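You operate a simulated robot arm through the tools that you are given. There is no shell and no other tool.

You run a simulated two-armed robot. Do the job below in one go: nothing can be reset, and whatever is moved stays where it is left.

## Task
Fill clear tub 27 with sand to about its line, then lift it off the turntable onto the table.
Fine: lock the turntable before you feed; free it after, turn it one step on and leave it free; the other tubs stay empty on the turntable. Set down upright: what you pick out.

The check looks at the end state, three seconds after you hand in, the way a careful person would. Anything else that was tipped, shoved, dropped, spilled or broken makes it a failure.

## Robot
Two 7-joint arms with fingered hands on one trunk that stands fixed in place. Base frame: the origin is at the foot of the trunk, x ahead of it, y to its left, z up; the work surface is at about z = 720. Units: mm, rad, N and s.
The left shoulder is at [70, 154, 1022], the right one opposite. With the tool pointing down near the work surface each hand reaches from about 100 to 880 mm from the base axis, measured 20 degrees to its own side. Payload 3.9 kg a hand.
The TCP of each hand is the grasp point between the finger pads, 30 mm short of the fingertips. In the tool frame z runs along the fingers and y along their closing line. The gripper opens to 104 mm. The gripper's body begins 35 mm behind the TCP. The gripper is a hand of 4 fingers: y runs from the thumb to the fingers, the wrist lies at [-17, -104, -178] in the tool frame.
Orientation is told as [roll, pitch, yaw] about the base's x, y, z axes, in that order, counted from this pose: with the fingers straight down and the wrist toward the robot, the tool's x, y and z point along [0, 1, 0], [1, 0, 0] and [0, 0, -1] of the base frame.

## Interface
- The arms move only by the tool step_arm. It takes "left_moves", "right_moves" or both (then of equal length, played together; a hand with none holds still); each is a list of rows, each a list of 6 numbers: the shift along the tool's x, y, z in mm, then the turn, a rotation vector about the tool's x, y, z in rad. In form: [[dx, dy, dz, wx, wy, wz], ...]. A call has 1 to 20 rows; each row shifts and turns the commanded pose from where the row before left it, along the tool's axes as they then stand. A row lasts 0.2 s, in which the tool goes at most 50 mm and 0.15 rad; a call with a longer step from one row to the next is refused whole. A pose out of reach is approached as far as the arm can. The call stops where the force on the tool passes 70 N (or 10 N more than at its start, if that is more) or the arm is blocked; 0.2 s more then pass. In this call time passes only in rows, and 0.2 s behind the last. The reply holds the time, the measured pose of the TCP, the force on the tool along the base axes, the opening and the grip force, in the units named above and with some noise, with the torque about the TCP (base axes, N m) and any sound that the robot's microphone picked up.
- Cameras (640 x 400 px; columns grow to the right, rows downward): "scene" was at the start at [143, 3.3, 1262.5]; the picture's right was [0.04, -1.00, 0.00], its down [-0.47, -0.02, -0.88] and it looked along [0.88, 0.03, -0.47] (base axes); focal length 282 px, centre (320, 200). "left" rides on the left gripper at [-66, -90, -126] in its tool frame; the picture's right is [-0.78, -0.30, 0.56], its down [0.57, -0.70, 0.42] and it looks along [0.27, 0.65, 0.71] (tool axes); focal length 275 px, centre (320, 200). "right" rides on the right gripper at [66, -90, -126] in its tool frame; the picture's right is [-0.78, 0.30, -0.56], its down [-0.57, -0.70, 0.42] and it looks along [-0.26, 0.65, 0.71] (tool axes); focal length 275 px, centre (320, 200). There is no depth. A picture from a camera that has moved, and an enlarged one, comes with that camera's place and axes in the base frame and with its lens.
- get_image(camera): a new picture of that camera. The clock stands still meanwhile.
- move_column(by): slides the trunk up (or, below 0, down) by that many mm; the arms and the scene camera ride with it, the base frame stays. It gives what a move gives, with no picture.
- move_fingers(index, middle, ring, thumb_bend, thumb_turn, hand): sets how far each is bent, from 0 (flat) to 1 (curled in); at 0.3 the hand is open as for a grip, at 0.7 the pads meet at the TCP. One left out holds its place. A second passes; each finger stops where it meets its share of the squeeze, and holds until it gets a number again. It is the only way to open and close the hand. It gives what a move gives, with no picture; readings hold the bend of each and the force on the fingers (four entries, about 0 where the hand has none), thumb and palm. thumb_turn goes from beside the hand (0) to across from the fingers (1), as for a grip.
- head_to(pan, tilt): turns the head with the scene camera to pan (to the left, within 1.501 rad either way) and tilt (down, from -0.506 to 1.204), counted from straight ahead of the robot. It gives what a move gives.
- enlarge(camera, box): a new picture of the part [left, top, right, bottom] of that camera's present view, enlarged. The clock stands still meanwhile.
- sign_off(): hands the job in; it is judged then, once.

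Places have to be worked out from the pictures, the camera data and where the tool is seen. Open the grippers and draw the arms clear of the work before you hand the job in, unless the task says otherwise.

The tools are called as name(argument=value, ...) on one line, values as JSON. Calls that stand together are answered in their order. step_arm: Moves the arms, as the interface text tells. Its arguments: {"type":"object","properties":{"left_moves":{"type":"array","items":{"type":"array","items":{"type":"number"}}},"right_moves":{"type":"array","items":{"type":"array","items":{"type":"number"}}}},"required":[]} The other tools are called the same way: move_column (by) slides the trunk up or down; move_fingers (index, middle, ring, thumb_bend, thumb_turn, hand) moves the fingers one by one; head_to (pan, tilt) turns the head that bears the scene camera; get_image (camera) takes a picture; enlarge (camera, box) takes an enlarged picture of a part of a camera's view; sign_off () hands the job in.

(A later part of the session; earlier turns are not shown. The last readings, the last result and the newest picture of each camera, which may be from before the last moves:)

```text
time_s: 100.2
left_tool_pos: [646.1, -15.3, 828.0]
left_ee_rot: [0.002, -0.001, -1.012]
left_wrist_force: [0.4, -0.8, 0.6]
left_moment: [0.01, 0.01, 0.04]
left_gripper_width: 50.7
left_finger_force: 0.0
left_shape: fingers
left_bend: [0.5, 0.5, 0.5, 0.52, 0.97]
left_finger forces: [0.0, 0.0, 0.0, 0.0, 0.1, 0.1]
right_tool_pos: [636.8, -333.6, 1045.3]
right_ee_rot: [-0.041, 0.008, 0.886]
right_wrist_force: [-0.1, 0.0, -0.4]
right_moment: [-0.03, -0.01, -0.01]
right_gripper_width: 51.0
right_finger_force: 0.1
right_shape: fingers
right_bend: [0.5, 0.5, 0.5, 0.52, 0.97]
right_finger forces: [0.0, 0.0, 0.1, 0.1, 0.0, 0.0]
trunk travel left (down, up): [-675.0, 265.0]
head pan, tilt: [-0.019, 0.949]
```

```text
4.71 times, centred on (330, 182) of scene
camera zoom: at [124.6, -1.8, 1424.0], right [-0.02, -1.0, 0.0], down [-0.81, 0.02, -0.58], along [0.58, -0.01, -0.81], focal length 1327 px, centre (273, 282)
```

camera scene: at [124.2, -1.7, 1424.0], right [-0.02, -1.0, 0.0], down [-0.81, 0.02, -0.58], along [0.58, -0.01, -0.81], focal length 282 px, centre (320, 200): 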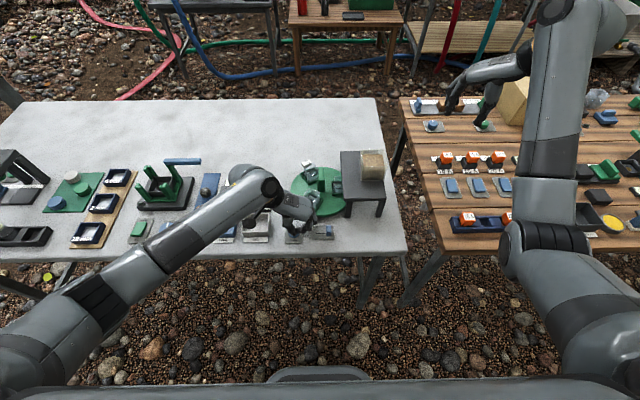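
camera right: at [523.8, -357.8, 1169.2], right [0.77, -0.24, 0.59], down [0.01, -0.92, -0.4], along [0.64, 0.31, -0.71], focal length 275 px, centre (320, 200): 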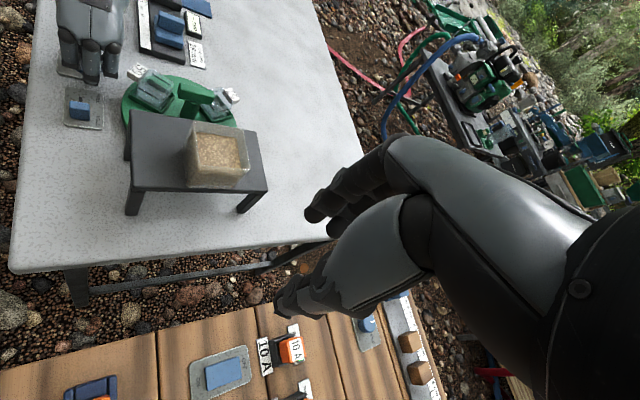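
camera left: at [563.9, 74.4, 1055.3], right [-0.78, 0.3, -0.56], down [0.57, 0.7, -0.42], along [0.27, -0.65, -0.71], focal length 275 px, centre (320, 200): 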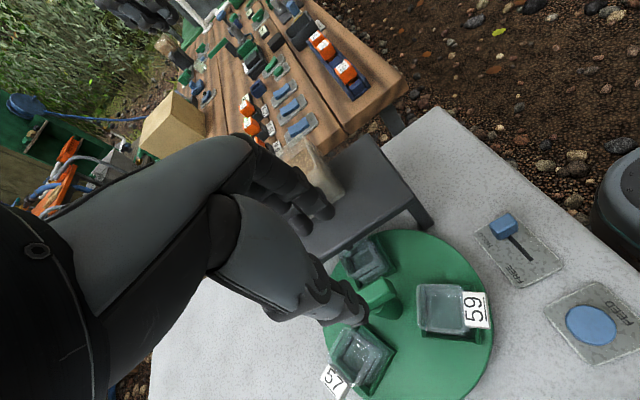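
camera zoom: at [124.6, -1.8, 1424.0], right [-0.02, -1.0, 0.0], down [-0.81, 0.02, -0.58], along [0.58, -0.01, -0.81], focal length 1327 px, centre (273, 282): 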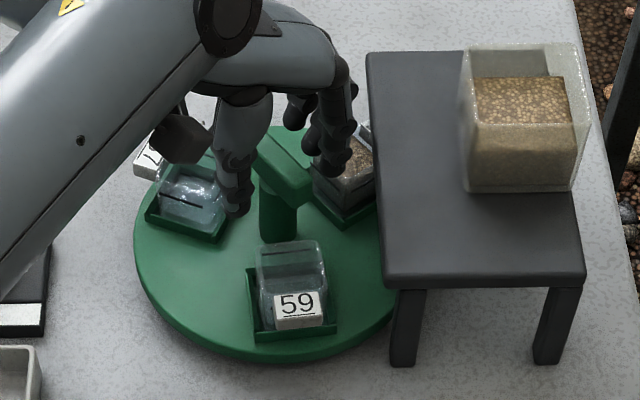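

The table stayed put, so there's no detent and friction holds it. One step is therefore one tub spacing, 120°, which brings the next tub to the stand. I'll regrip and keep turning counter-clockwise.

move_fingers(hand="left", index=0.66, middle=0.66, ring=0.66, thumb_bend=0.7)

step_arm(left_moves=[[0, 0, 0, 0, 0, -0.08], [0, 0, 0, 0, 0, -0.08], [0, 0, 0, 0, 0, -0.08], [0, 0, 0, 0, 0, -0.08], [0, 0, 0, 0, 0, -0.08]])

enlarge(camera="scene", box=[280, 140, 380, 225])

```text
time_s: 101.2
left_tool_pos: [646.9, -14.5, 828.2]
left_ee_rot: [0.003, 0.0, -1.009]
left_wrist_force: [2.4, -2.0, -0.9]
left_moment: [-0.06, -0.03, -0.06]
left_gripper_width: 14.5
left_finger_force: 3.7
left_shape: fingers
left_bend: [0.63, 0.64, 0.65, 0.68, 0.97]
left_finger forces: [2.8, 1.9, 0.6, 0.1, 2.1, 0.0]
right_tool_pos: [636.4, -334.2, 1044.6]
right_ee_rot: [-0.041, 0.006, 0.885]
right_wrist_force: [0.9, -0.5, -0.2]
right_moment: [0.0, -0.01, -0.03]
right_gripper_width: 51.0
right_finger_force: 0.1
right_shape: fingers
right_bend: [0.5, 0.5, 0.5, 0.52, 0.97]
right_finger forces: [0.0, 0.0, 0.0, 0.0, 0.0, 0.0]
trunk travel left (down, up): [-675.0, 265.0]
head pan, tilt: [-0.019, 0.949]
```

```text
time_s: 102.4
left_tool_pos: [645.9, -15.9, 828.8]
left_ee_rot: [0.002, -0.003, -0.61]
left_wrist_force: [2.9, -4.5, 0.4]
left_moment: [-0.12, -0.05, -0.03]
left_gripper_width: 14.8
left_finger_force: 3.0
left_shape: fingers
left_bend: [0.62, 0.64, 0.65, 0.68, 0.97]
left_finger forces: [3.5, 2.4, 0.7, 0.1, 1.3, 0.1]
right_tool_pos: [636.4, -334.1, 1044.3]
right_ee_rot: [-0.04, 0.005, 0.885]
right_wrist_force: [-0.4, -0.2, 0.7]
right_moment: [0.0, 0.01, 0.0]
right_gripper_width: 50.9
right_finger_force: 0.1
right_shape: fingers
right_bend: [0.5, 0.5, 0.5, 0.52, 0.97]
right_finger forces: [0.1, 0.0, 0.1, 0.0, 0.1, 0.0]
trunk travel left (down, up): [-675.0, 265.0]
head pan, tilt: [-0.019, 0.949]
```

```text
4.71 times, centred on (330, 182) of scene
camera zoom: at [125.1, -3.0, 1423.9], right [-0.02, -1.0, 0.0], down [-0.81, 0.02, -0.58], along [0.58, -0.01, -0.81], focal length 1327 px, centre (273, 282)
```

zoom: 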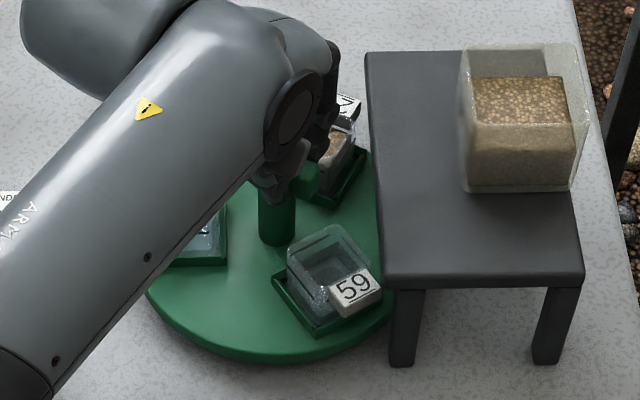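

The table is at about +67°, with 59 approaching the stand side and 27 coming round the far side. I'll continue.

step_arm(left_moves=[[0, 0, 0, 0, 0, -0.08], [0, 0, 0, 0, 0, -0.08], [0, 0, 0, 0, 0, -0.08], [0, 0, 0, 0, 0, -0.08], [0, 0, 0, 0, 0, -0.08]])

enlarge(camera="scene", box=[280, 140, 380, 225])

get_image(camera="right")

```text
time_s: 103.6
left_tool_pos: [647.3, -15.2, 827.7]
left_ee_rot: [-0.001, -0.003, -0.21]
left_wrist_force: [5.4, -5.5, 1.6]
left_moment: [-0.15, -0.17, -0.04]
left_gripper_width: 15.2
left_finger_force: 3.6
left_shape: fingers
left_bend: [0.62, 0.64, 0.65, 0.69, 0.97]
left_finger forces: [4.0, 2.3, 0.3, 0.0, 1.2, 0.0]
right_tool_pos: [637.2, -333.7, 1043.6]
right_ee_rot: [-0.039, 0.006, 0.885]
right_wrist_force: [0.8, -0.7, 0.4]
right_moment: [0.02, -0.02, 0.01]
right_gripper_width: 50.9
right_finger_force: 0.0
right_shape: fingers
right_bend: [0.5, 0.5, 0.5, 0.52, 0.97]
right_finger forces: [0.0, 0.0, 0.0, 0.0, 0.1, 0.0]
trunk travel left (down, up): [-675.0, 265.0]
head pan, tilt: [-0.019, 0.949]
```

```text
4.71 times, centred on (330, 182) of scene
camera zoom: at [125.4, -3.1, 1423.9], right [-0.02, -1.0, 0.0], down [-0.81, 0.02, -0.58], along [0.58, -0.01, -0.81], focal length 1327 px, centre (273, 282)
```

zoom: 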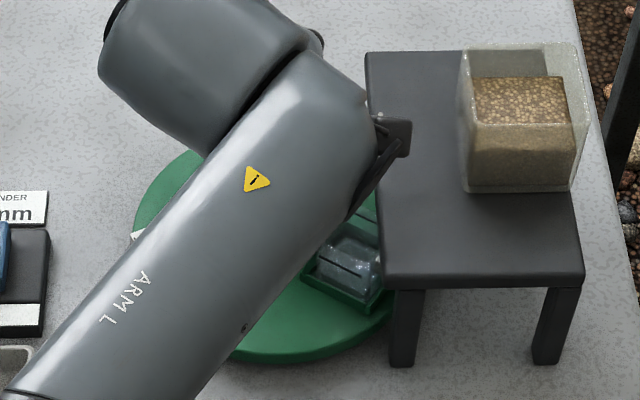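

```text
taken
camera right: at [525.3, -359.0, 1168.1], right [0.77, -0.24, 0.59], down [0.01, -0.92, -0.4], along [0.63, 0.31, -0.71], focal length 275 px, centre (320, 200)
```

right: 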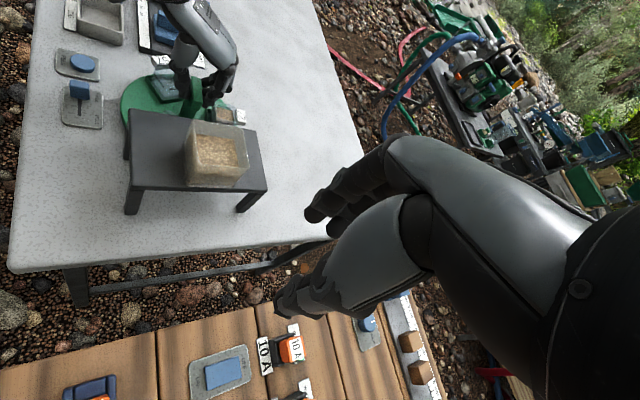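

The table is at about +90°. I'll continue in smaller portions while watching 59 come square under the plate edge.

step_arm(left_moves=[[0, 0, 0, 0, 0, -0.08], [0, 0, 0, 0, 0, -0.08], [0, 0, 0, 0, 0, -0.08], [0, 0, 0, 0, 0, -0.08]])

enlarge(camera="scene", box=[280, 140, 380, 225])

enlarge(camera="left", box=[250, 180, 600, 400])

enlarge(camera="right", box=[110, 20, 280, 180])

```text
time_s: 104.6
left_tool_pos: [646.9, -13.8, 828.5]
left_ee_rot: [0.002, -0.002, 0.111]
left_wrist_force: [4.6, -3.1, 0.9]
left_moment: [-0.07, -0.13, -0.03]
left_gripper_width: 15.1
left_finger_force: 3.6
left_shape: fingers
left_bend: [0.62, 0.64, 0.66, 0.69, 0.97]
left_finger forces: [3.6, 1.8, 0.0, 0.1, 1.4, 0.1]
right_tool_pos: [637.9, -333.3, 1045.0]
right_ee_rot: [-0.04, 0.008, 0.884]
right_wrist_force: [0.0, 0.7, 0.3]
right_moment: [-0.02, 0.0, -0.01]
right_gripper_width: 51.0
right_finger_force: 0.0
right_shape: fingers
right_bend: [0.5, 0.5, 0.5, 0.52, 0.97]
right_finger forces: [0.1, 0.0, 0.0, 0.1, 0.1, 0.0]
trunk travel left (down, up): [-675.0, 265.0]
head pan, tilt: [-0.019, 0.949]
```

```text
4.71 times, centred on (330, 182) of scene
camera zoom: at [125.6, -2.8, 1423.9], right [-0.02, -1.0, 0.0], down [-0.81, 0.02, -0.58], along [0.58, -0.01, -0.81], focal length 1327 px, centre (273, 282)
```

zoom: 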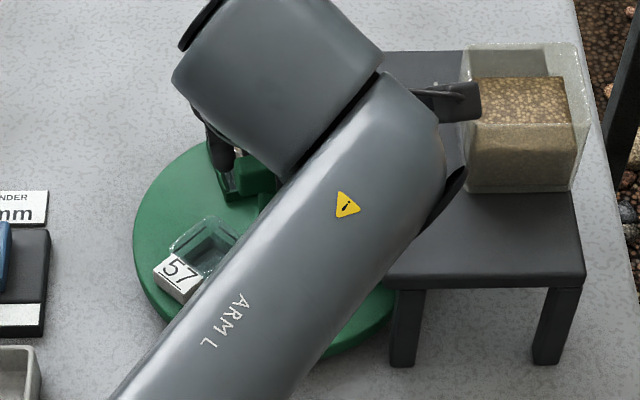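

```text
1.82 times, centred on (425, 290) of left
camera zoom: at [565.8, -89.7, 953.2], right [-0.21, -0.8, -0.56], down [-0.76, 0.49, -0.42], along [0.62, 0.34, -0.71], focal length 500 px, centre (129, 36)
```

zoom: 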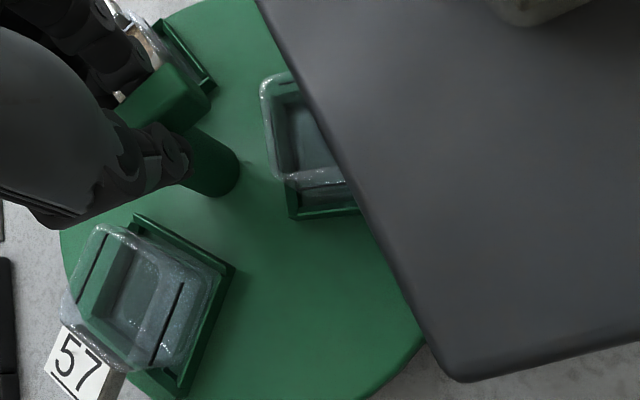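

```text
2.50 times, centred on (195, 100) of right
camera zoom: at [525.5, -358.6, 1168.1], right [0.77, -0.24, 0.59], down [0.01, -0.92, -0.4], along [0.63, 0.31, -0.71], focal length 688 px, centre (632, 450)
```

zoom: 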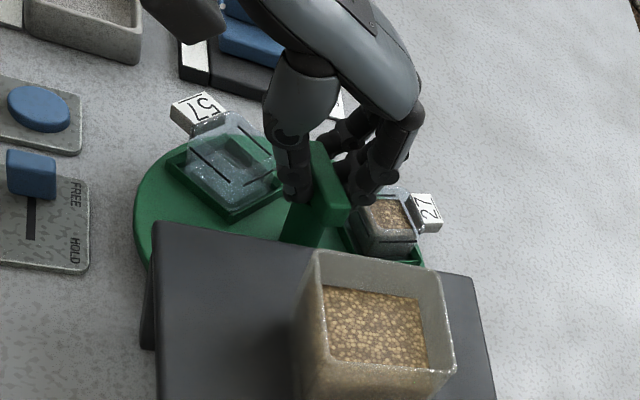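

From the left camera I compute 59 at about 256°, so about 14° remain. I'll turn 0.24 rad more.

step_arm(left_moves=[[0, 0, 0, 0, 0, -0.08], [0, 0, 0, 0, 0, -0.08], [0, 0, 0, 0, 0, -0.06]])

enlarge(camera="left", box=[250, 180, 600, 400])

enlarge(camera="right", box=[110, 20, 280, 180])

```text
time_s: 105.6
left_tool_pos: [653.5, 15.5, 823.6]
left_ee_rot: [0.036, -0.019, 0.352]
left_wrist_force: [-1.8, -0.1, -0.5]
left_moment: [0.0, 0.01, 0.0]
left_gripper_width: 11.8
left_finger_force: 1.2
left_shape: fingers
left_bend: [0.65, 0.66, 0.66, 0.68, 0.97]
left_finger forces: [0.2, 0.1, 0.1, 0.1, 1.1, 0.0]
right_tool_pos: [636.9, -333.7, 1044.4]
right_ee_rot: [-0.041, 0.007, 0.887]
right_wrist_force: [0.2, 0.2, 0.7]
right_moment: [-0.04, 0.0, -0.02]
right_gripper_width: 51.3
right_finger_force: 0.1
right_shape: fingers
right_bend: [0.5, 0.5, 0.5, 0.52, 0.97]
right_finger forces: [0.0, 0.0, 0.1, 0.0, 0.0, 0.0]
trunk travel left (down, up): [-675.0, 265.0]
head pan, tilt: [-0.019, 0.949]
stopped in row 3 (left hand): the arm was blocked; the commanded pose is now the measured one
```

```text
1.82 times, centred on (425, 290) of left
camera zoom: at [592.0, -82.8, 944.5], right [-0.01, -0.81, -0.59], down [-0.85, 0.31, -0.42], along [0.52, 0.5, -0.69], focal length 500 px, centre (129, 36)
```

zoom: 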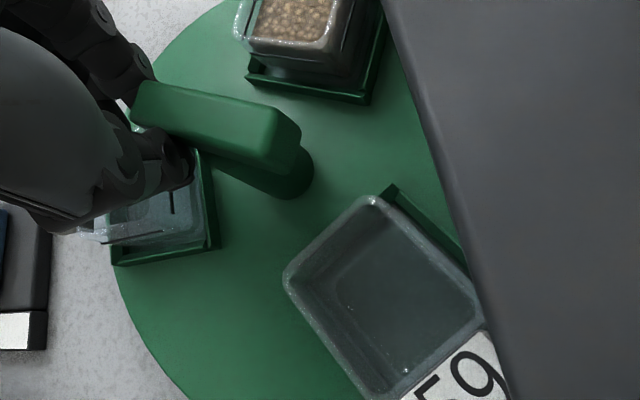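

```text
2.50 times, centred on (195, 100) of right
camera zoom: at [524.3, -357.6, 1169.0], right [0.77, -0.24, 0.59], down [0.01, -0.92, -0.4], along [0.63, 0.31, -0.71], focal length 688 px, centre (632, 450)
```

zoom: 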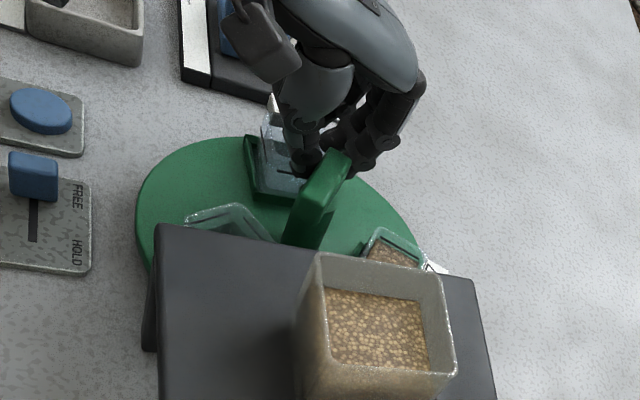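

The arm lurched at its limit and slipped along the bar, turning the table back some. Before moving, I'll check whether any tub was touched.

get_image(camera="scene")

enlarge(camera="scene", box=[280, 130, 380, 225])

enlarge(camera="right", box=[150, 30, 240, 110])

get_image(camera="left")

```text
taken
camera scene: at [123.9, -1.8, 1424.0], right [-0.02, -1.0, 0.0], down [-0.81, 0.02, -0.58], along [0.58, -0.01, -0.81], focal length 282 px, centre (320, 200)
```

scene: 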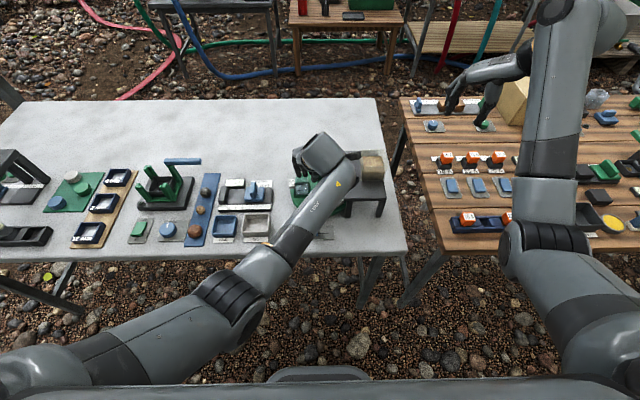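

```text
4.21 times, centred on (330, 178) of scene
camera zoom: at [123.9, -1.8, 1424.0], right [-0.02, -1.0, 0.0], down [-0.81, 0.02, -0.58], along [0.58, -0.01, -0.81], focal length 1188 px, centre (278, 295)
```

zoom: 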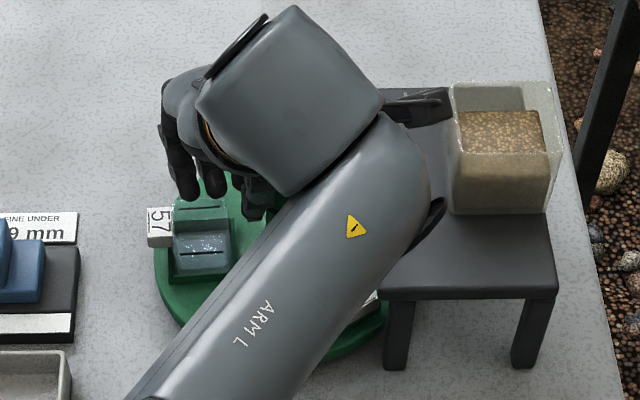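

```text
5.00 times, centred on (195, 70) of right
camera zoom: at [524.3, -357.6, 1169.0], right [0.77, -0.24, 0.59], down [0.01, -0.92, -0.4], along [0.63, 0.31, -0.71], focal length 1376 px, centre (945, 850)
```

zoom: 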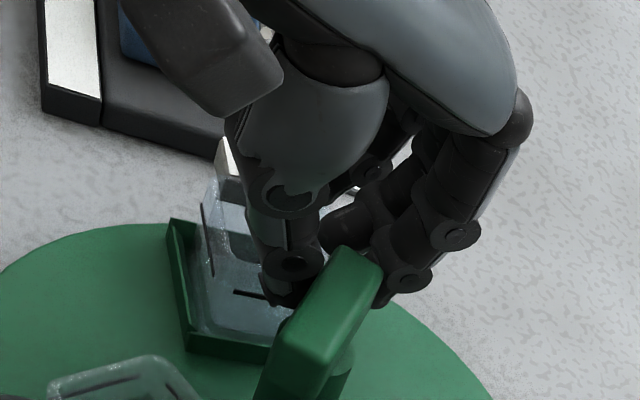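

```text
taken
camera left: at [592.0, -82.8, 944.5], right [-0.01, -0.81, -0.59], down [-0.85, 0.31, -0.42], along [0.52, 0.5, -0.69], focal length 275 px, centre (320, 200)
```

left: 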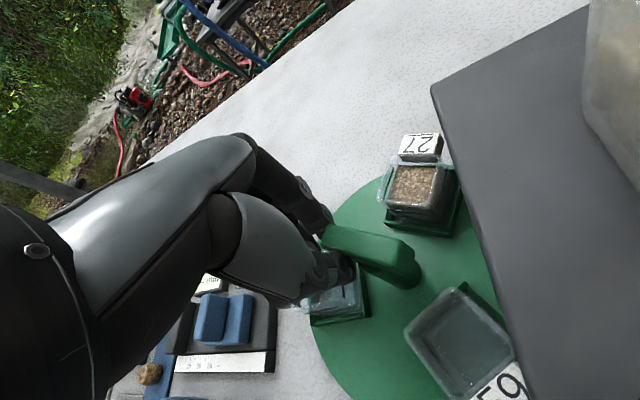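

All three tubs are upright in their pockets, and the table has gone back to about +60°. The hand only pinches the bar's end lightly, so I'll lift it straight up in small steps.

step_arm(left_moves=[[0, 0, -15, 0, 0, 0]])

step_arm(left_moves=[[0, 0, -20, 0, 0, 0], [0, 0, -25, 0, 0, 0]])

enlarge(camera="right", box=[110, 20, 280, 180])

```text
time_s: 106.0
left_tool_pos: [652.8, 21.3, 836.1]
left_ee_rot: [0.047, -0.022, 0.357]
left_wrist_force: [-1.1, -0.2, 0.4]
left_moment: [0.02, 0.0, -0.04]
left_gripper_width: 8.2
left_finger_force: 0.2
left_shape: fingers
left_bend: [0.66, 0.66, 0.66, 0.7, 0.97]
left_finger forces: [0.1, 0.1, 0.0, 0.0, 0.0, 0.0]
right_tool_pos: [635.6, -334.0, 1044.4]
right_ee_rot: [-0.04, 0.008, 0.887]
right_wrist_force: [-0.3, 0.7, -0.5]
right_moment: [-0.01, -0.01, 0.05]
right_gripper_width: 51.0
right_finger_force: 0.0
right_shape: fingers
right_bend: [0.5, 0.5, 0.5, 0.52, 0.97]
right_finger forces: [0.0, 0.0, 0.0, 0.0, 0.0, 0.1]
trunk travel left (down, up): [-675.0, 265.0]
head pan, tilt: [-0.019, 0.949]
```

```text
time_s: 106.8
left_tool_pos: [659.5, 37.6, 880.7]
left_ee_rot: [0.068, -0.039, 0.373]
left_wrist_force: [-0.3, 0.1, 0.5]
left_moment: [0.0, 0.0, -0.01]
left_gripper_width: 8.2
left_finger_force: 0.0
left_shape: fingers
left_bend: [0.66, 0.66, 0.66, 0.7, 0.97]
left_finger forces: [0.0, 0.0, 0.1, 0.0, 0.0, 0.0]
right_tool_pos: [636.2, -333.5, 1045.4]
right_ee_rot: [-0.039, 0.008, 0.886]
right_wrist_force: [0.0, -0.1, -0.9]
right_moment: [0.02, 0.01, 0.0]
right_gripper_width: 51.3
right_finger_force: 0.0
right_shape: fingers
right_bend: [0.5, 0.5, 0.5, 0.52, 0.97]
right_finger forces: [0.1, 0.1, 0.0, 0.0, 0.0, 0.0]
trunk travel left (down, up): [-675.0, 265.0]
head pan, tilt: [-0.019, 0.949]
stopped in row 2 (left hand): the arm was blocked; the commanded pose is now the measured one
```

```text
2.50 times, centred on (195, 100) of right
camera zoom: at [524.7, -358.1, 1168.7], right [0.77, -0.24, 0.59], down [0.01, -0.92, -0.4], along [0.63, 0.31, -0.71], focal length 688 px, centre (632, 450)
```

zoom: 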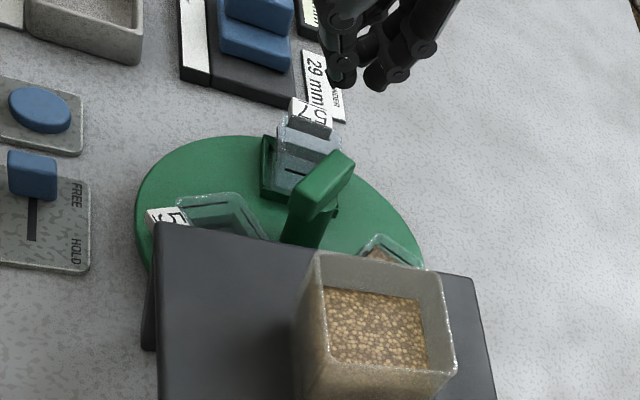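

The hand is clear with all tubs upright. The left hand's outward limit is near yaw +0.1, so I'll reset it to an inward yaw, regrip the bar, turn as far as that allows, and then finish with the right hand.

step_arm(left_moves=[[0, 0, -15, 0.039, -0.068, 0.05], [0, 0, -15, 0, 0, 0.134], [0, 0, -10, 0, 0, 0.134], [0, 0, -10, 0, 0, 0.134], [0, 0, 0, 0, 0, 0.134], [0, 0, 0, 0, 0, 0.134], [0, 0, 0, 0, 0, 0.134], [0, 0, 0, 0, 0, 0.134], [0, 0, 0, 0, 0, 0.09]])

move_fingers(hand="left", index=0.48, middle=0.48, ring=0.48, thumb_bend=0.48)

enlarge(camera="scene", box=[270, 130, 390, 230])

```text
time_s: 108.8
left_tool_pos: [658.5, 33.8, 928.4]
left_ee_rot: [-0.005, 0.001, -0.707]
left_wrist_force: [-0.3, -0.7, 1.1]
left_moment: [-0.03, 0.02, -0.01]
left_gripper_width: 8.3
left_finger_force: 0.2
left_shape: fingers
left_bend: [0.66, 0.66, 0.66, 0.7, 0.97]
left_finger forces: [0.0, 0.0, 0.0, 0.1, 0.0, 0.1]
right_tool_pos: [636.1, -332.5, 1045.8]
right_ee_rot: [-0.041, 0.007, 0.884]
right_wrist_force: [0.0, 0.2, 0.3]
right_moment: [0.01, 0.0, 0.01]
right_gripper_width: 51.0
right_finger_force: 0.0
right_shape: fingers
right_bend: [0.5, 0.5, 0.5, 0.52, 0.97]
right_finger forces: [0.1, 0.0, 0.1, 0.0, 0.0, 0.1]
trunk travel left (down, up): [-675.0, 265.0]
head pan, tilt: [-0.019, 0.949]
```

```text
time_s: 109.8
left_tool_pos: [658.7, 34.2, 928.6]
left_ee_rot: [-0.005, 0.0, -0.704]
left_wrist_force: [-0.6, 1.2, -0.5]
left_moment: [0.0, -0.02, -0.02]
left_gripper_width: 58.1
left_finger_force: 0.0
left_shape: fingers
left_bend: [0.48, 0.48, 0.48, 0.48, 0.97]
left_finger forces: [0.1, 0.1, 0.0, 0.0, 0.1, 0.1]
right_tool_pos: [636.3, -334.9, 1045.4]
right_ee_rot: [-0.041, 0.008, 0.885]
right_wrist_force: [0.0, -0.2, 0.7]
right_moment: [0.0, 0.03, -0.03]
right_gripper_width: 51.1
right_finger_force: 0.0
right_shape: fingers
right_bend: [0.5, 0.5, 0.5, 0.52, 0.97]
right_finger forces: [0.1, 0.1, 0.0, 0.0, 0.0, 0.1]
trunk travel left (down, up): [-675.0, 265.0]
head pan, tilt: [-0.019, 0.949]
```

```text
4.00 times, centred on (330, 180) of scene
camera zoom: at [124.6, -1.9, 1424.0], right [-0.02, -1.0, 0.0], down [-0.81, 0.02, -0.58], along [0.58, -0.01, -0.81], focal length 1128 px, centre (280, 280)
```

zoom: 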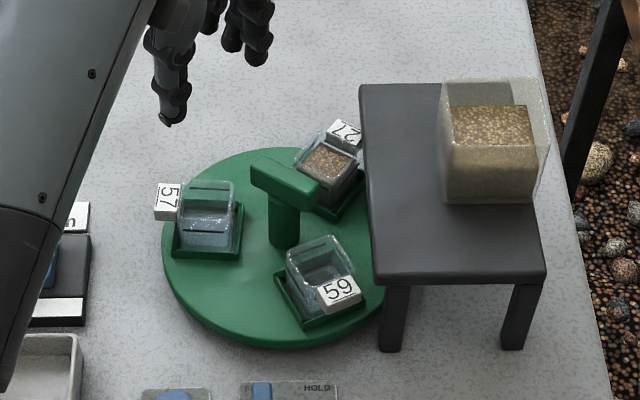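

All tubs are in their pockets, with the table at about +64° and the bar normal at about -26°. I'll regrip the bar with the left hand at yaw -40°.

step_arm(left_moves=[[-22.8, 11, 0, 0, 0, 0], [-22.8, 11, 0, 0, 0, 0], [0, 0, 35, 0, 0, 0], [0, 0, 35, 0, 0, 0]])

enlarge(camera="scene", box=[280, 140, 380, 225])

enlarge(camera="left", box=[280, 180, 520, 400])

```text
time_s: 110.8
left_tool_pos: [646.4, -14.8, 860.6]
left_ee_rot: [-0.005, 0.0, -0.704]
left_wrist_force: [0.0, 0.0, -0.3]
left_moment: [0.01, 0.0, -0.01]
left_gripper_width: 58.5
left_finger_force: 0.1
left_shape: fingers
left_bend: [0.48, 0.48, 0.48, 0.48, 0.97]
left_finger forces: [0.0, 0.1, 0.0, 0.0, 0.1, 0.0]
right_tool_pos: [637.3, -334.0, 1044.3]
right_ee_rot: [-0.038, 0.008, 0.884]
right_wrist_force: [-0.4, 1.0, 0.0]
right_moment: [0.03, 0.04, 0.01]
right_gripper_width: 51.0
right_finger_force: 0.0
right_shape: fingers
right_bend: [0.5, 0.5, 0.5, 0.52, 0.97]
right_finger forces: [0.0, 0.1, 0.1, 0.0, 0.0, 0.0]
trunk travel left (down, up): [-675.0, 265.0]
head pan, tilt: [-0.019, 0.949]
```

```text
4.71 times, centred on (330, 182) of scene
camera zoom: at [124.9, -2.0, 1424.0], right [-0.02, -1.0, 0.0], down [-0.81, 0.02, -0.58], along [0.58, -0.01, -0.81], focal length 1327 px, centre (273, 282)
```

zoom: 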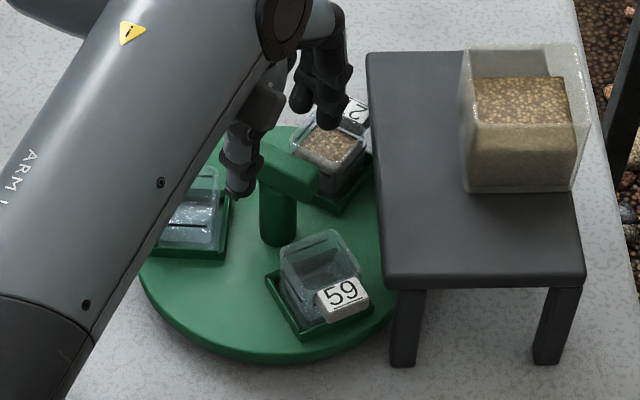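

```text
1.82 times, centred on (400, 290) of left
camera zoom: at [536.3, -5.8, 985.3], right [-0.73, -0.4, -0.55], down [-0.16, 0.89, -0.43], along [0.66, -0.22, -0.72], focal length 500 px, centre (174, 36)
```

zoom: 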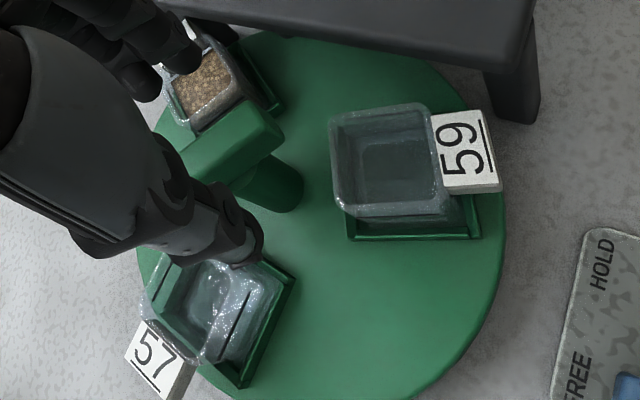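

The fingers come down over the inner edge of tub 27 but stay above its rim at this height, as before. I'll lower to 828 and close gently.

step_arm(left_moves=[[0, 0, 16, 0, 0, 0], [0, 0, 15, 0, 0, 0]])

move_fingers(hand="left", index=0.66, middle=0.66, ring=0.66, thumb_bend=0.7)

enlarge(camera="left", box=[280, 180, 520, 400])

```text
time_s: 111.4
left_tool_pos: [645.3, -15.0, 827.8]
left_ee_rot: [-0.006, 0.002, -0.706]
left_wrist_force: [0.0, -0.9, -0.4]
left_moment: [-0.02, -0.03, 0.02]
left_gripper_width: 58.6
left_finger_force: 0.0
left_shape: fingers
left_bend: [0.48, 0.48, 0.48, 0.48, 0.97]
left_finger forces: [0.0, 0.0, 0.1, 0.1, 0.1, 0.0]
right_tool_pos: [635.8, -334.1, 1044.7]
right_ee_rot: [-0.04, 0.008, 0.884]
right_wrist_force: [-0.5, 0.7, -0.7]
right_moment: [-0.03, 0.01, 0.01]
right_gripper_width: 50.9
right_finger_force: 0.0
right_shape: fingers
right_bend: [0.5, 0.5, 0.5, 0.52, 0.97]
right_finger forces: [0.0, 0.0, 0.0, 0.0, 0.1, 0.0]
trunk travel left (down, up): [-675.0, 265.0]
head pan, tilt: [-0.019, 0.949]
```

```text
time_s: 112.4
left_tool_pos: [645.7, -15.0, 829.0]
left_ee_rot: [-0.006, 0.002, -0.705]
left_wrist_force: [4.3, -2.8, -0.3]
left_moment: [-0.09, -0.1, -0.02]
left_gripper_width: 14.7
left_finger_force: 4.3
left_shape: fingers
left_bend: [0.62, 0.64, 0.65, 0.68, 0.97]
left_finger forces: [3.5, 2.4, 0.8, 0.0, 1.5, 0.0]
right_tool_pos: [637.6, -334.7, 1045.2]
right_ee_rot: [-0.04, 0.007, 0.884]
right_wrist_force: [0.5, 0.5, -0.9]
right_moment: [-0.02, 0.0, -0.01]
right_gripper_width: 51.2
right_finger_force: 0.0
right_shape: fingers
right_bend: [0.5, 0.5, 0.5, 0.52, 0.97]
right_finger forces: [0.0, 0.0, 0.0, 0.1, 0.0, 0.0]
trunk travel left (down, up): [-675.0, 265.0]
head pan, tilt: [-0.019, 0.949]
```

```text
1.82 times, centred on (400, 290) of left
camera zoom: at [536.8, -6.9, 954.2], right [-0.73, -0.4, -0.55], down [-0.16, 0.89, -0.43], along [0.66, -0.22, -0.72], focal length 500 px, centre (174, 36)
```

zoom: 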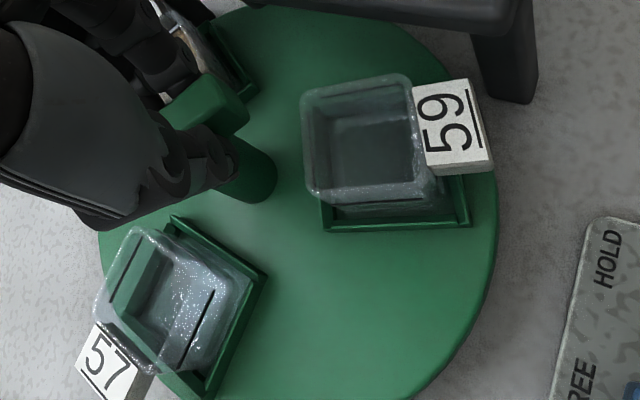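

Gripped. I'll turn up to a yaw of about 0.0, staying inside the left arm's limit.

step_arm(left_moves=[[0, 0, 0, 0, 0, -0.08], [0, 0, 0, 0, 0, -0.08], [0, 0, 0, 0, 0, -0.08], [0, 0, 0, 0, 0, -0.08], [0, 0, 0, 0, 0, -0.08]])

step_arm(left_moves=[[0, 0, 0, 0, 0, -0.08], [0, 0, 0, 0, 0, -0.08], [0, 0, 0, 0, 0, -0.08], [0, 0, 0, 0, 0, -0.06]])

enlarge(camera="left", box=[250, 180, 600, 400])

enlarge(camera="right", box=[110, 20, 280, 180])

```text
time_s: 113.6
left_tool_pos: [646.8, -16.5, 828.1]
left_ee_rot: [-0.005, 0.002, -0.305]
left_wrist_force: [5.2, -5.1, 0.3]
left_moment: [-0.11, -0.13, -0.06]
left_gripper_width: 15.0
left_finger_force: 4.1
left_shape: fingers
left_bend: [0.62, 0.64, 0.65, 0.69, 0.97]
left_finger forces: [4.1, 2.6, 0.7, 0.0, 0.9, 0.0]
right_tool_pos: [637.7, -335.2, 1044.1]
right_ee_rot: [-0.041, 0.006, 0.884]
right_wrist_force: [0.2, 0.4, 1.1]
right_moment: [0.03, -0.02, -0.01]
right_gripper_width: 50.9
right_finger_force: 0.1
right_shape: fingers
right_bend: [0.5, 0.5, 0.5, 0.52, 0.97]
right_finger forces: [0.0, 0.1, 0.0, 0.0, 0.0, 0.1]
trunk travel left (down, up): [-675.0, 265.0]
head pan, tilt: [-0.019, 0.949]
```

```text
time_s: 114.6
left_tool_pos: [647.7, 1.1, 822.5]
left_ee_rot: [0.023, 0.004, 0.007]
left_wrist_force: [-1.0, -3.1, 3.7]
left_moment: [-0.11, 0.02, 0.0]
left_gripper_width: 14.8
left_finger_force: 3.3
left_shape: fingers
left_bend: [0.64, 0.65, 0.66, 0.68, 0.96]
left_finger forces: [2.3, 0.6, 0.0, 0.0, 4.1, 0.0]
right_tool_pos: [636.6, -334.7, 1046.8]
right_ee_rot: [-0.039, 0.007, 0.884]
right_wrist_force: [-0.5, 0.9, 0.0]
right_moment: [-0.02, 0.0, 0.0]
right_gripper_width: 51.3
right_finger_force: 0.0
right_shape: fingers
right_bend: [0.5, 0.5, 0.5, 0.52, 0.97]
right_finger forces: [0.0, 0.0, 0.1, 0.0, 0.1, 0.0]
trunk travel left (down, up): [-675.0, 265.0]
head pan, tilt: [-0.019, 0.949]
```

```text
1.82 times, centred on (425, 290) of left
camera zoom: at [560.0, -67.7, 947.9], right [-0.29, -0.77, -0.57], down [-0.71, 0.58, -0.41], along [0.64, 0.29, -0.71], focal length 500 px, centre (129, 36)
```

zoom: 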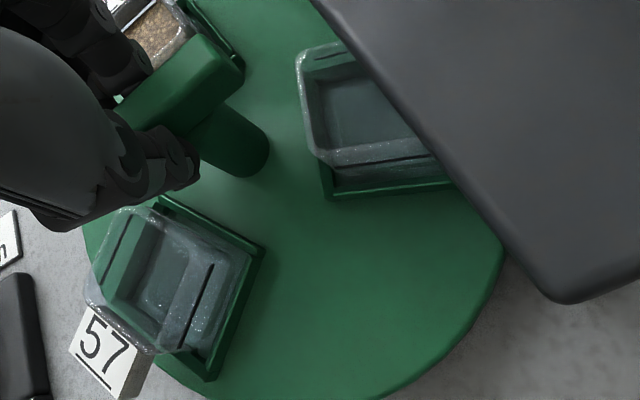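

```text
2.50 times, centred on (195, 100) of right
camera zoom: at [523.8, -358.5, 1169.0], right [0.77, -0.24, 0.59], down [0.01, -0.92, -0.4], along [0.64, 0.31, -0.71], focal length 688 px, centre (632, 450)
```

zoom: 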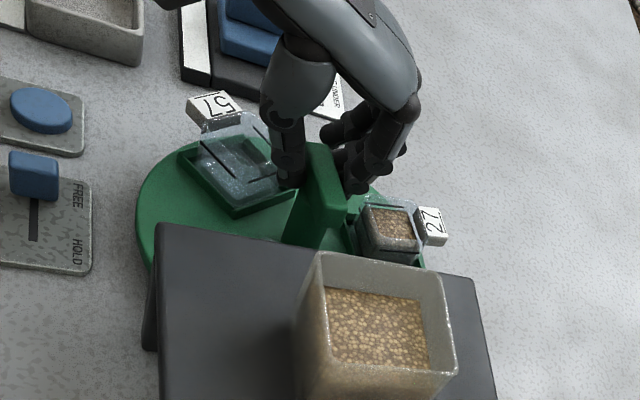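

The left arm is at its limit again; the table is at about +98°, with 59 at 248°. I'll release, lift the left hand off, and finish the last 22° with the right hand.

move_fingers(hand="left", index=0.52, middle=0.52, ring=0.52, thumb_bend=0.54)

step_arm(left_moves=[[0, 0, -15, 0, 0, 0.03], [0, 0, -20, 0, 0, 0.06], [0, 0, -25, 0, 0, 0.1], [0, 0, -30, 0, 0, 0.12], [0, 0, -30, 0, 0, 0.12]])

enlarge(camera="right", box=[110, 20, 280, 180])

enlarge(camera="scene", box=[270, 130, 390, 230])

```text
time_s: 115.6
left_tool_pos: [649.6, -0.3, 826.7]
left_ee_rot: [0.019, -0.001, 0.007]
left_wrist_force: [-0.4, 0.0, 1.1]
left_moment: [0.02, 0.0, 0.0]
left_gripper_width: 45.5
left_finger_force: 0.1
left_shape: fingers
left_bend: [0.52, 0.52, 0.52, 0.54, 0.97]
left_finger forces: [0.0, 0.1, 0.1, 0.0, 0.0, 0.0]
right_tool_pos: [637.9, -332.7, 1044.2]
right_ee_rot: [-0.039, 0.007, 0.885]
right_wrist_force: [0.5, 0.5, 0.0]
right_moment: [-0.01, -0.01, -0.02]
right_gripper_width: 51.1
right_finger_force: 0.0
right_shape: fingers
right_bend: [0.5, 0.5, 0.5, 0.52, 0.97]
right_finger forces: [0.1, 0.0, 0.1, 0.0, 0.0, 0.0]
trunk travel left (down, up): [-675.0, 265.0]
head pan, tilt: [-0.019, 0.949]
```

```text
time_s: 116.8
left_tool_pos: [646.1, -14.8, 949.7]
left_ee_rot: [-0.005, 0.001, -0.438]
left_wrist_force: [1.0, -0.3, 0.1]
left_moment: [0.02, 0.01, 0.02]
left_gripper_width: 45.9
left_finger_force: 0.1
left_shape: fingers
left_bend: [0.52, 0.52, 0.52, 0.54, 0.97]
left_finger forces: [0.0, 0.1, 0.0, 0.0, 0.0, 0.0]
right_tool_pos: [637.5, -333.5, 1045.6]
right_ee_rot: [-0.04, 0.006, 0.885]
right_wrist_force: [0.3, -0.5, -0.5]
right_moment: [0.02, 0.02, 0.0]
right_gripper_width: 51.0
right_finger_force: 0.1
right_shape: fingers
right_bend: [0.5, 0.5, 0.5, 0.52, 0.97]
right_finger forces: [0.0, 0.0, 0.1, 0.0, 0.0, 0.1]
trunk travel left (down, up): [-675.0, 265.0]
head pan, tilt: [-0.019, 0.949]
```

```text
2.50 times, centred on (195, 100) of right
camera zoom: at [524.7, -357.6, 1168.8], right [0.77, -0.24, 0.59], down [0.01, -0.92, -0.4], along [0.63, 0.31, -0.71], focal length 688 px, centre (632, 450)
```

zoom: 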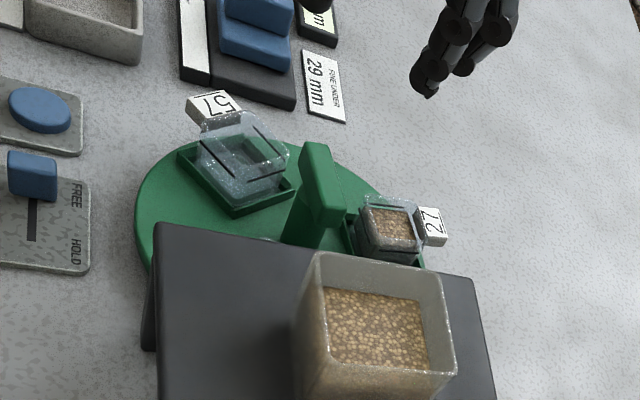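

```text
4.00 times, centred on (330, 180) of scene
camera zoom: at [124.7, -1.4, 1423.9], right [-0.02, -1.0, 0.0], down [-0.81, 0.02, -0.58], along [0.58, -0.01, -0.81], focal length 1128 px, centre (280, 280)
```

zoom: 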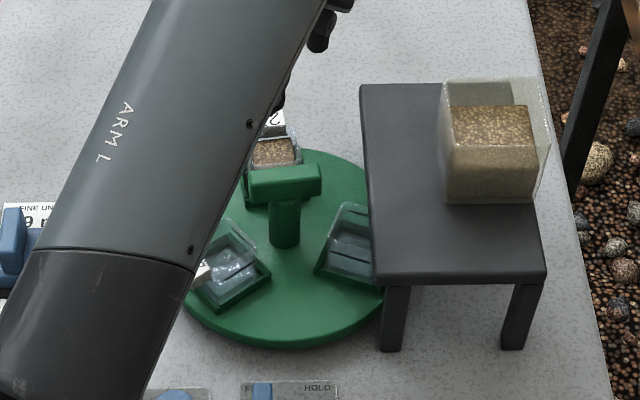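

All tubs are safe; 59 is at about 248° and 27 at about 8°. I'll retreat the left hand to its viewing pose while the right hand comes over the turntable at a yaw of about 20°.

step_arm(left_moves=[[30.6, -29, -5, 0, 0, 0], [30.6, -29, -5, 0, 0, 0], [30.6, -29, -5, 0, 0, 0], [30.6, -29, -5, 0, 0, 0], [30.6, -29, -5, 0, 0, 0], [30.6, -29, -5, 0, 0, 0], [0, 0, 0, 0, 0, 0.142], [0, 0, 0, 0, 0, 0.142], [0, 0, 0, 0, 0, 0.142], [0, 0, 0, 0, 0, 0.142], [0, 0, 0, 0, 0, 0.142], [0, 0, 0, 0, 0, 0.142], [0, 0, 0, -0.14, 0, 0], [0, 0, 0, -0.14, 0, 0], [0, 0, 0, -0.14, 0, 0], [0, 0, 0, -0.14, 0, 0], [0, 0, 0, -0.14, 0, 0]], right_moves=[[0, 0, 0, 0, 0.04, 0.12], [0, 0, 0, 0, 0, 0.134], [0, 0, 0, 0, 0, 0.134], [0, 0, 0, 0, 0, 0.134], [0, 0, 0, 0, 0, 0], [0, 0, 0, 0, 0, 0], [27, 10.7, 8.6, 0, 0, 0], [27, 10.7, 8.6, 0, 0, 0], [27, 10.7, 8.6, 0, 0, 0], [27, 10.7, 8.6, 0, 0, 0], [27, 10.7, 8.6, 0, 0, 0], [27, 10.7, 8.6, 0, 0, 0], [27, 10.7, 8.6, 0, 0, 0], [27, 10.7, 8.6, 0, 0, 0], [27, 10.7, 8.6, 0, 0, 0], [27, 10.7, 8.6, 0, 0, 0], [27, 10.7, 8.6, 0, 0, 0]])

get_image(camera="scene")

enlarge(camera="left", box=[320, 140, 520, 300])

enlarge(camera="right", box=[80, 160, 340, 400])

```text
time_s: 120.4
left_tool_pos: [565.1, 226.2, 978.1]
left_ee_rot: [-0.005, -0.705, -1.283]
left_wrist_force: [-0.3, 0.1, 0.0]
left_moment: [0.03, 0.03, -0.02]
left_gripper_width: 45.7
left_finger_force: 0.1
left_shape: fingers
left_bend: [0.52, 0.52, 0.52, 0.54, 0.97]
left_finger forces: [0.1, 0.0, 0.1, 0.1, 0.0, 0.0]
right_tool_pos: [642.0, -12.9, 949.4]
right_ee_rot: [-0.003, 0.004, 0.364]
right_wrist_force: [-0.2, 0.4, -0.9]
right_moment: [-0.05, -0.01, 0.01]
right_gripper_width: 51.2
right_finger_force: 0.1
right_shape: fingers
right_bend: [0.5, 0.5, 0.5, 0.52, 0.97]
right_finger forces: [0.1, 0.0, 0.0, 0.0, 0.0, 0.1]
trunk travel left (down, up): [-675.0, 265.0]
head pan, tilt: [-0.019, 0.949]
```

```text
taken
camera scene: at [124.9, -0.1, 1424.0], right [-0.02, -1.0, 0.0], down [-0.81, 0.01, -0.58], along [0.58, -0.01, -0.81], focal length 282 px, centre (320, 200)
```

scene: 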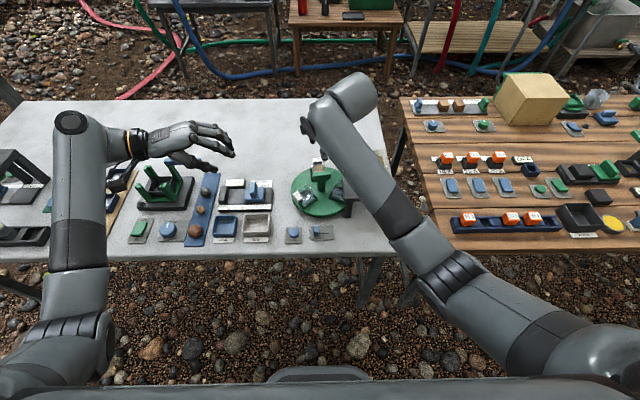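

```text
2.50 times, centred on (420, 220) of left
camera zoom: at [462.2, 352.9, 1015.0], right [-0.71, -0.35, -0.61], down [0.47, 0.41, -0.78], along [0.52, -0.84, -0.12], focal length 688 px, centre (70, 150)
```

zoom: 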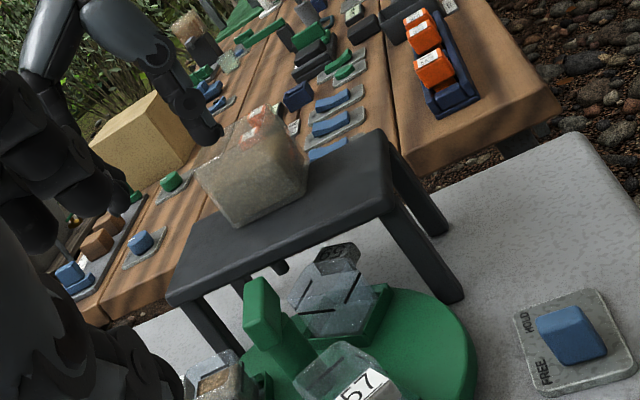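

```text
1.67 times, centred on (210, 280) of right
camera zoom: at [533.5, 17.4, 1074.5], right [0.55, -0.62, 0.56], down [-0.45, -0.79, -0.42], along [0.7, -0.02, -0.72], focal length 459 px, centre (503, 67)
```

zoom: 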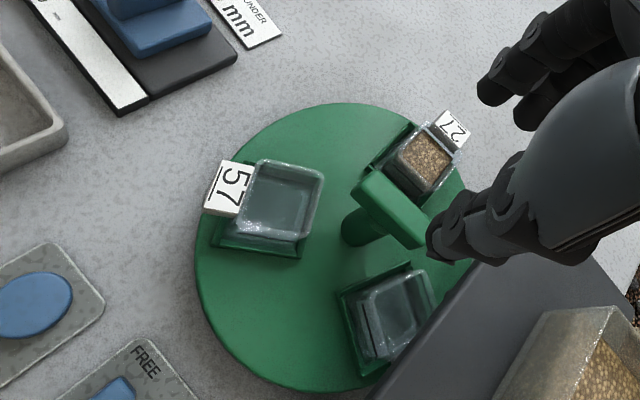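

From the right camera I measure the bar axis at 98°, so the table is at +98°. The right hand is well aligned for the last 22°. I'll lower it to the bar.

step_arm(right_moves=[[-3, 3, 40, 0, 0, 0], [0, 0, 40, 0, 0, 0], [0, 0, 25, 0, 0, 0]])

enlarge(camera="right", box=[80, 160, 340, 400])

enlarge(camera="left", box=[320, 160, 500, 310])

```text
time_s: 121.2
left_tool_pos: [565.8, 225.9, 979.5]
left_ee_rot: [-0.004, -0.701, -1.283]
left_wrist_force: [0.6, 1.5, -0.1]
left_moment: [0.01, 0.0, 0.03]
left_gripper_width: 45.6
left_finger_force: 0.0
left_shape: fingers
left_bend: [0.52, 0.52, 0.52, 0.54, 0.97]
left_finger forces: [0.0, 0.0, 0.1, 0.1, 0.0, 0.0]
right_tool_pos: [643.5, -15.2, 844.2]
right_ee_rot: [-0.004, 0.005, 0.364]
right_wrist_force: [-0.5, -0.7, -0.5]
right_moment: [0.02, 0.0, -0.05]
right_gripper_width: 51.1
right_finger_force: 0.1
right_shape: fingers
right_bend: [0.5, 0.5, 0.5, 0.52, 0.97]
right_finger forces: [0.0, 0.1, 0.0, 0.0, 0.1, 0.1]
trunk travel left (down, up): [-675.0, 265.0]
head pan, tilt: [-0.019, 0.949]
```

```text
1.67 times, centred on (210, 280) of right
camera zoom: at [536.7, 14.2, 968.9], right [0.55, -0.62, 0.56], down [-0.45, -0.79, -0.42], along [0.7, -0.02, -0.71], focal length 459 px, centre (503, 67)
```

zoom: 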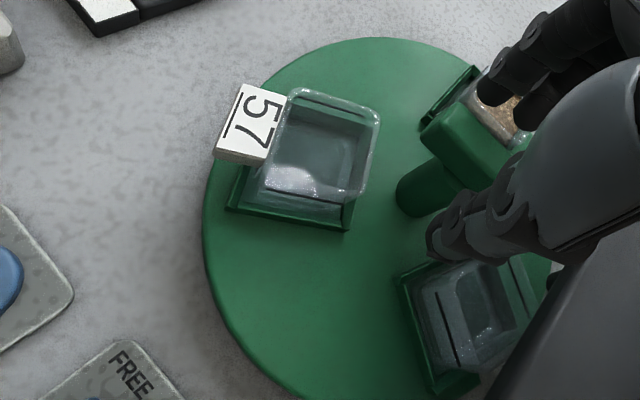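

```text
2.67 times, centred on (410, 235) of left
camera zoom: at [462.2, 351.3, 1015.8], right [-0.71, -0.34, -0.61], down [0.47, 0.41, -0.78], along [0.52, -0.84, -0.13], focal length 734 px, centre (80, 107)
```

zoom: 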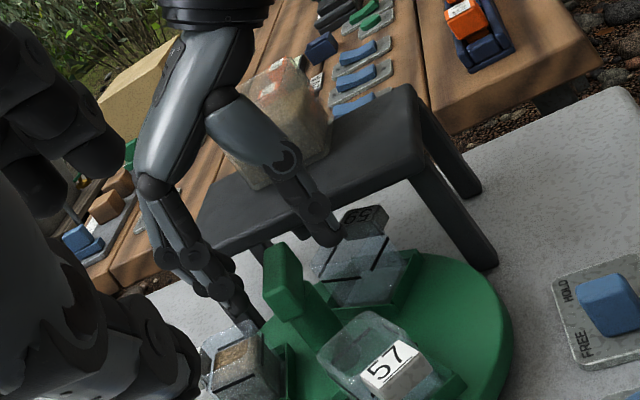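

The bar lies between the right fingers and thumb. I'll lower the last 16 mm and close.

step_arm(right_moves=[[0, 1, 16, 0, 0, 0]])

move_fingers(hand="right", index=0.66, middle=0.66, ring=0.66, thumb_bend=0.7)

enlarge(camera="right", box=[80, 160, 340, 400])

enlarge(camera="left", box=[320, 160, 500, 310])

```text
time_s: 121.6
left_tool_pos: [565.8, 225.6, 978.8]
left_ee_rot: [-0.005, -0.702, -1.285]
left_wrist_force: [-0.9, 0.6, -0.1]
left_moment: [-0.03, -0.01, 0.01]
left_gripper_width: 45.7
left_finger_force: 0.0
left_shape: fingers
left_bend: [0.52, 0.52, 0.52, 0.54, 0.97]
left_finger forces: [0.0, 0.1, 0.1, 0.0, 0.0, 0.0]
right_tool_pos: [646.5, -15.9, 828.8]
right_ee_rot: [-0.004, 0.004, 0.363]
right_wrist_force: [-0.7, 0.2, -0.3]
right_moment: [-0.02, 0.05, -0.02]
right_gripper_width: 51.3
right_finger_force: 0.1
right_shape: fingers
right_bend: [0.5, 0.5, 0.5, 0.52, 0.97]
right_finger forces: [0.1, 0.0, 0.0, 0.0, 0.0, 0.0]
trunk travel left (down, up): [-675.0, 265.0]
head pan, tilt: [-0.019, 0.949]
```

```text
time_s: 122.6
left_tool_pos: [566.5, 225.7, 977.4]
left_ee_rot: [-0.006, -0.701, -1.282]
left_wrist_force: [0.6, 0.0, 0.1]
left_moment: [-0.05, 0.01, -0.01]
left_gripper_width: 45.5
left_finger_force: 0.1
left_shape: fingers
left_bend: [0.52, 0.52, 0.52, 0.54, 0.97]
left_finger forces: [0.1, 0.0, 0.0, 0.1, 0.0, 0.1]
right_tool_pos: [645.4, -15.8, 828.8]
right_ee_rot: [-0.002, 0.003, 0.363]
right_wrist_force: [6.7, 2.0, -0.2]
right_moment: [0.04, -0.14, -0.02]
right_gripper_width: 15.5
right_finger_force: 4.2
right_shape: fingers
right_bend: [0.61, 0.64, 0.66, 0.69, 0.97]
right_finger forces: [4.2, 2.4, 0.2, 0.0, 0.8, 0.0]
trunk travel left (down, up): [-675.0, 265.0]
head pan, tilt: [-0.019, 0.949]
```

```text
1.67 times, centred on (210, 280) of right
camera zoom: at [538.7, 14.9, 953.8], right [0.55, -0.62, 0.56], down [-0.45, -0.79, -0.42], along [0.7, -0.02, -0.72], focal length 459 px, centre (503, 67)
```

zoom: 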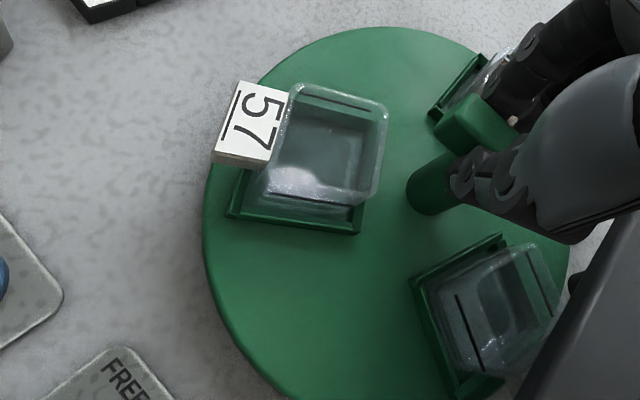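

```text
2.67 times, centred on (410, 235) of left
camera zoom: at [462.9, 351.9, 1015.3], right [-0.71, -0.35, -0.61], down [0.47, 0.41, -0.78], along [0.52, -0.84, -0.13], focal length 734 px, centre (80, 107)
```

zoom: 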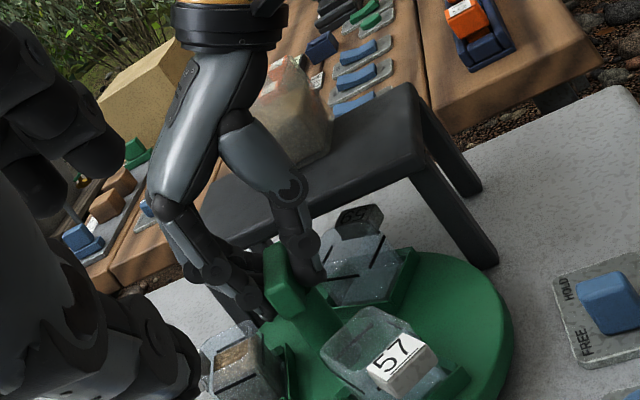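

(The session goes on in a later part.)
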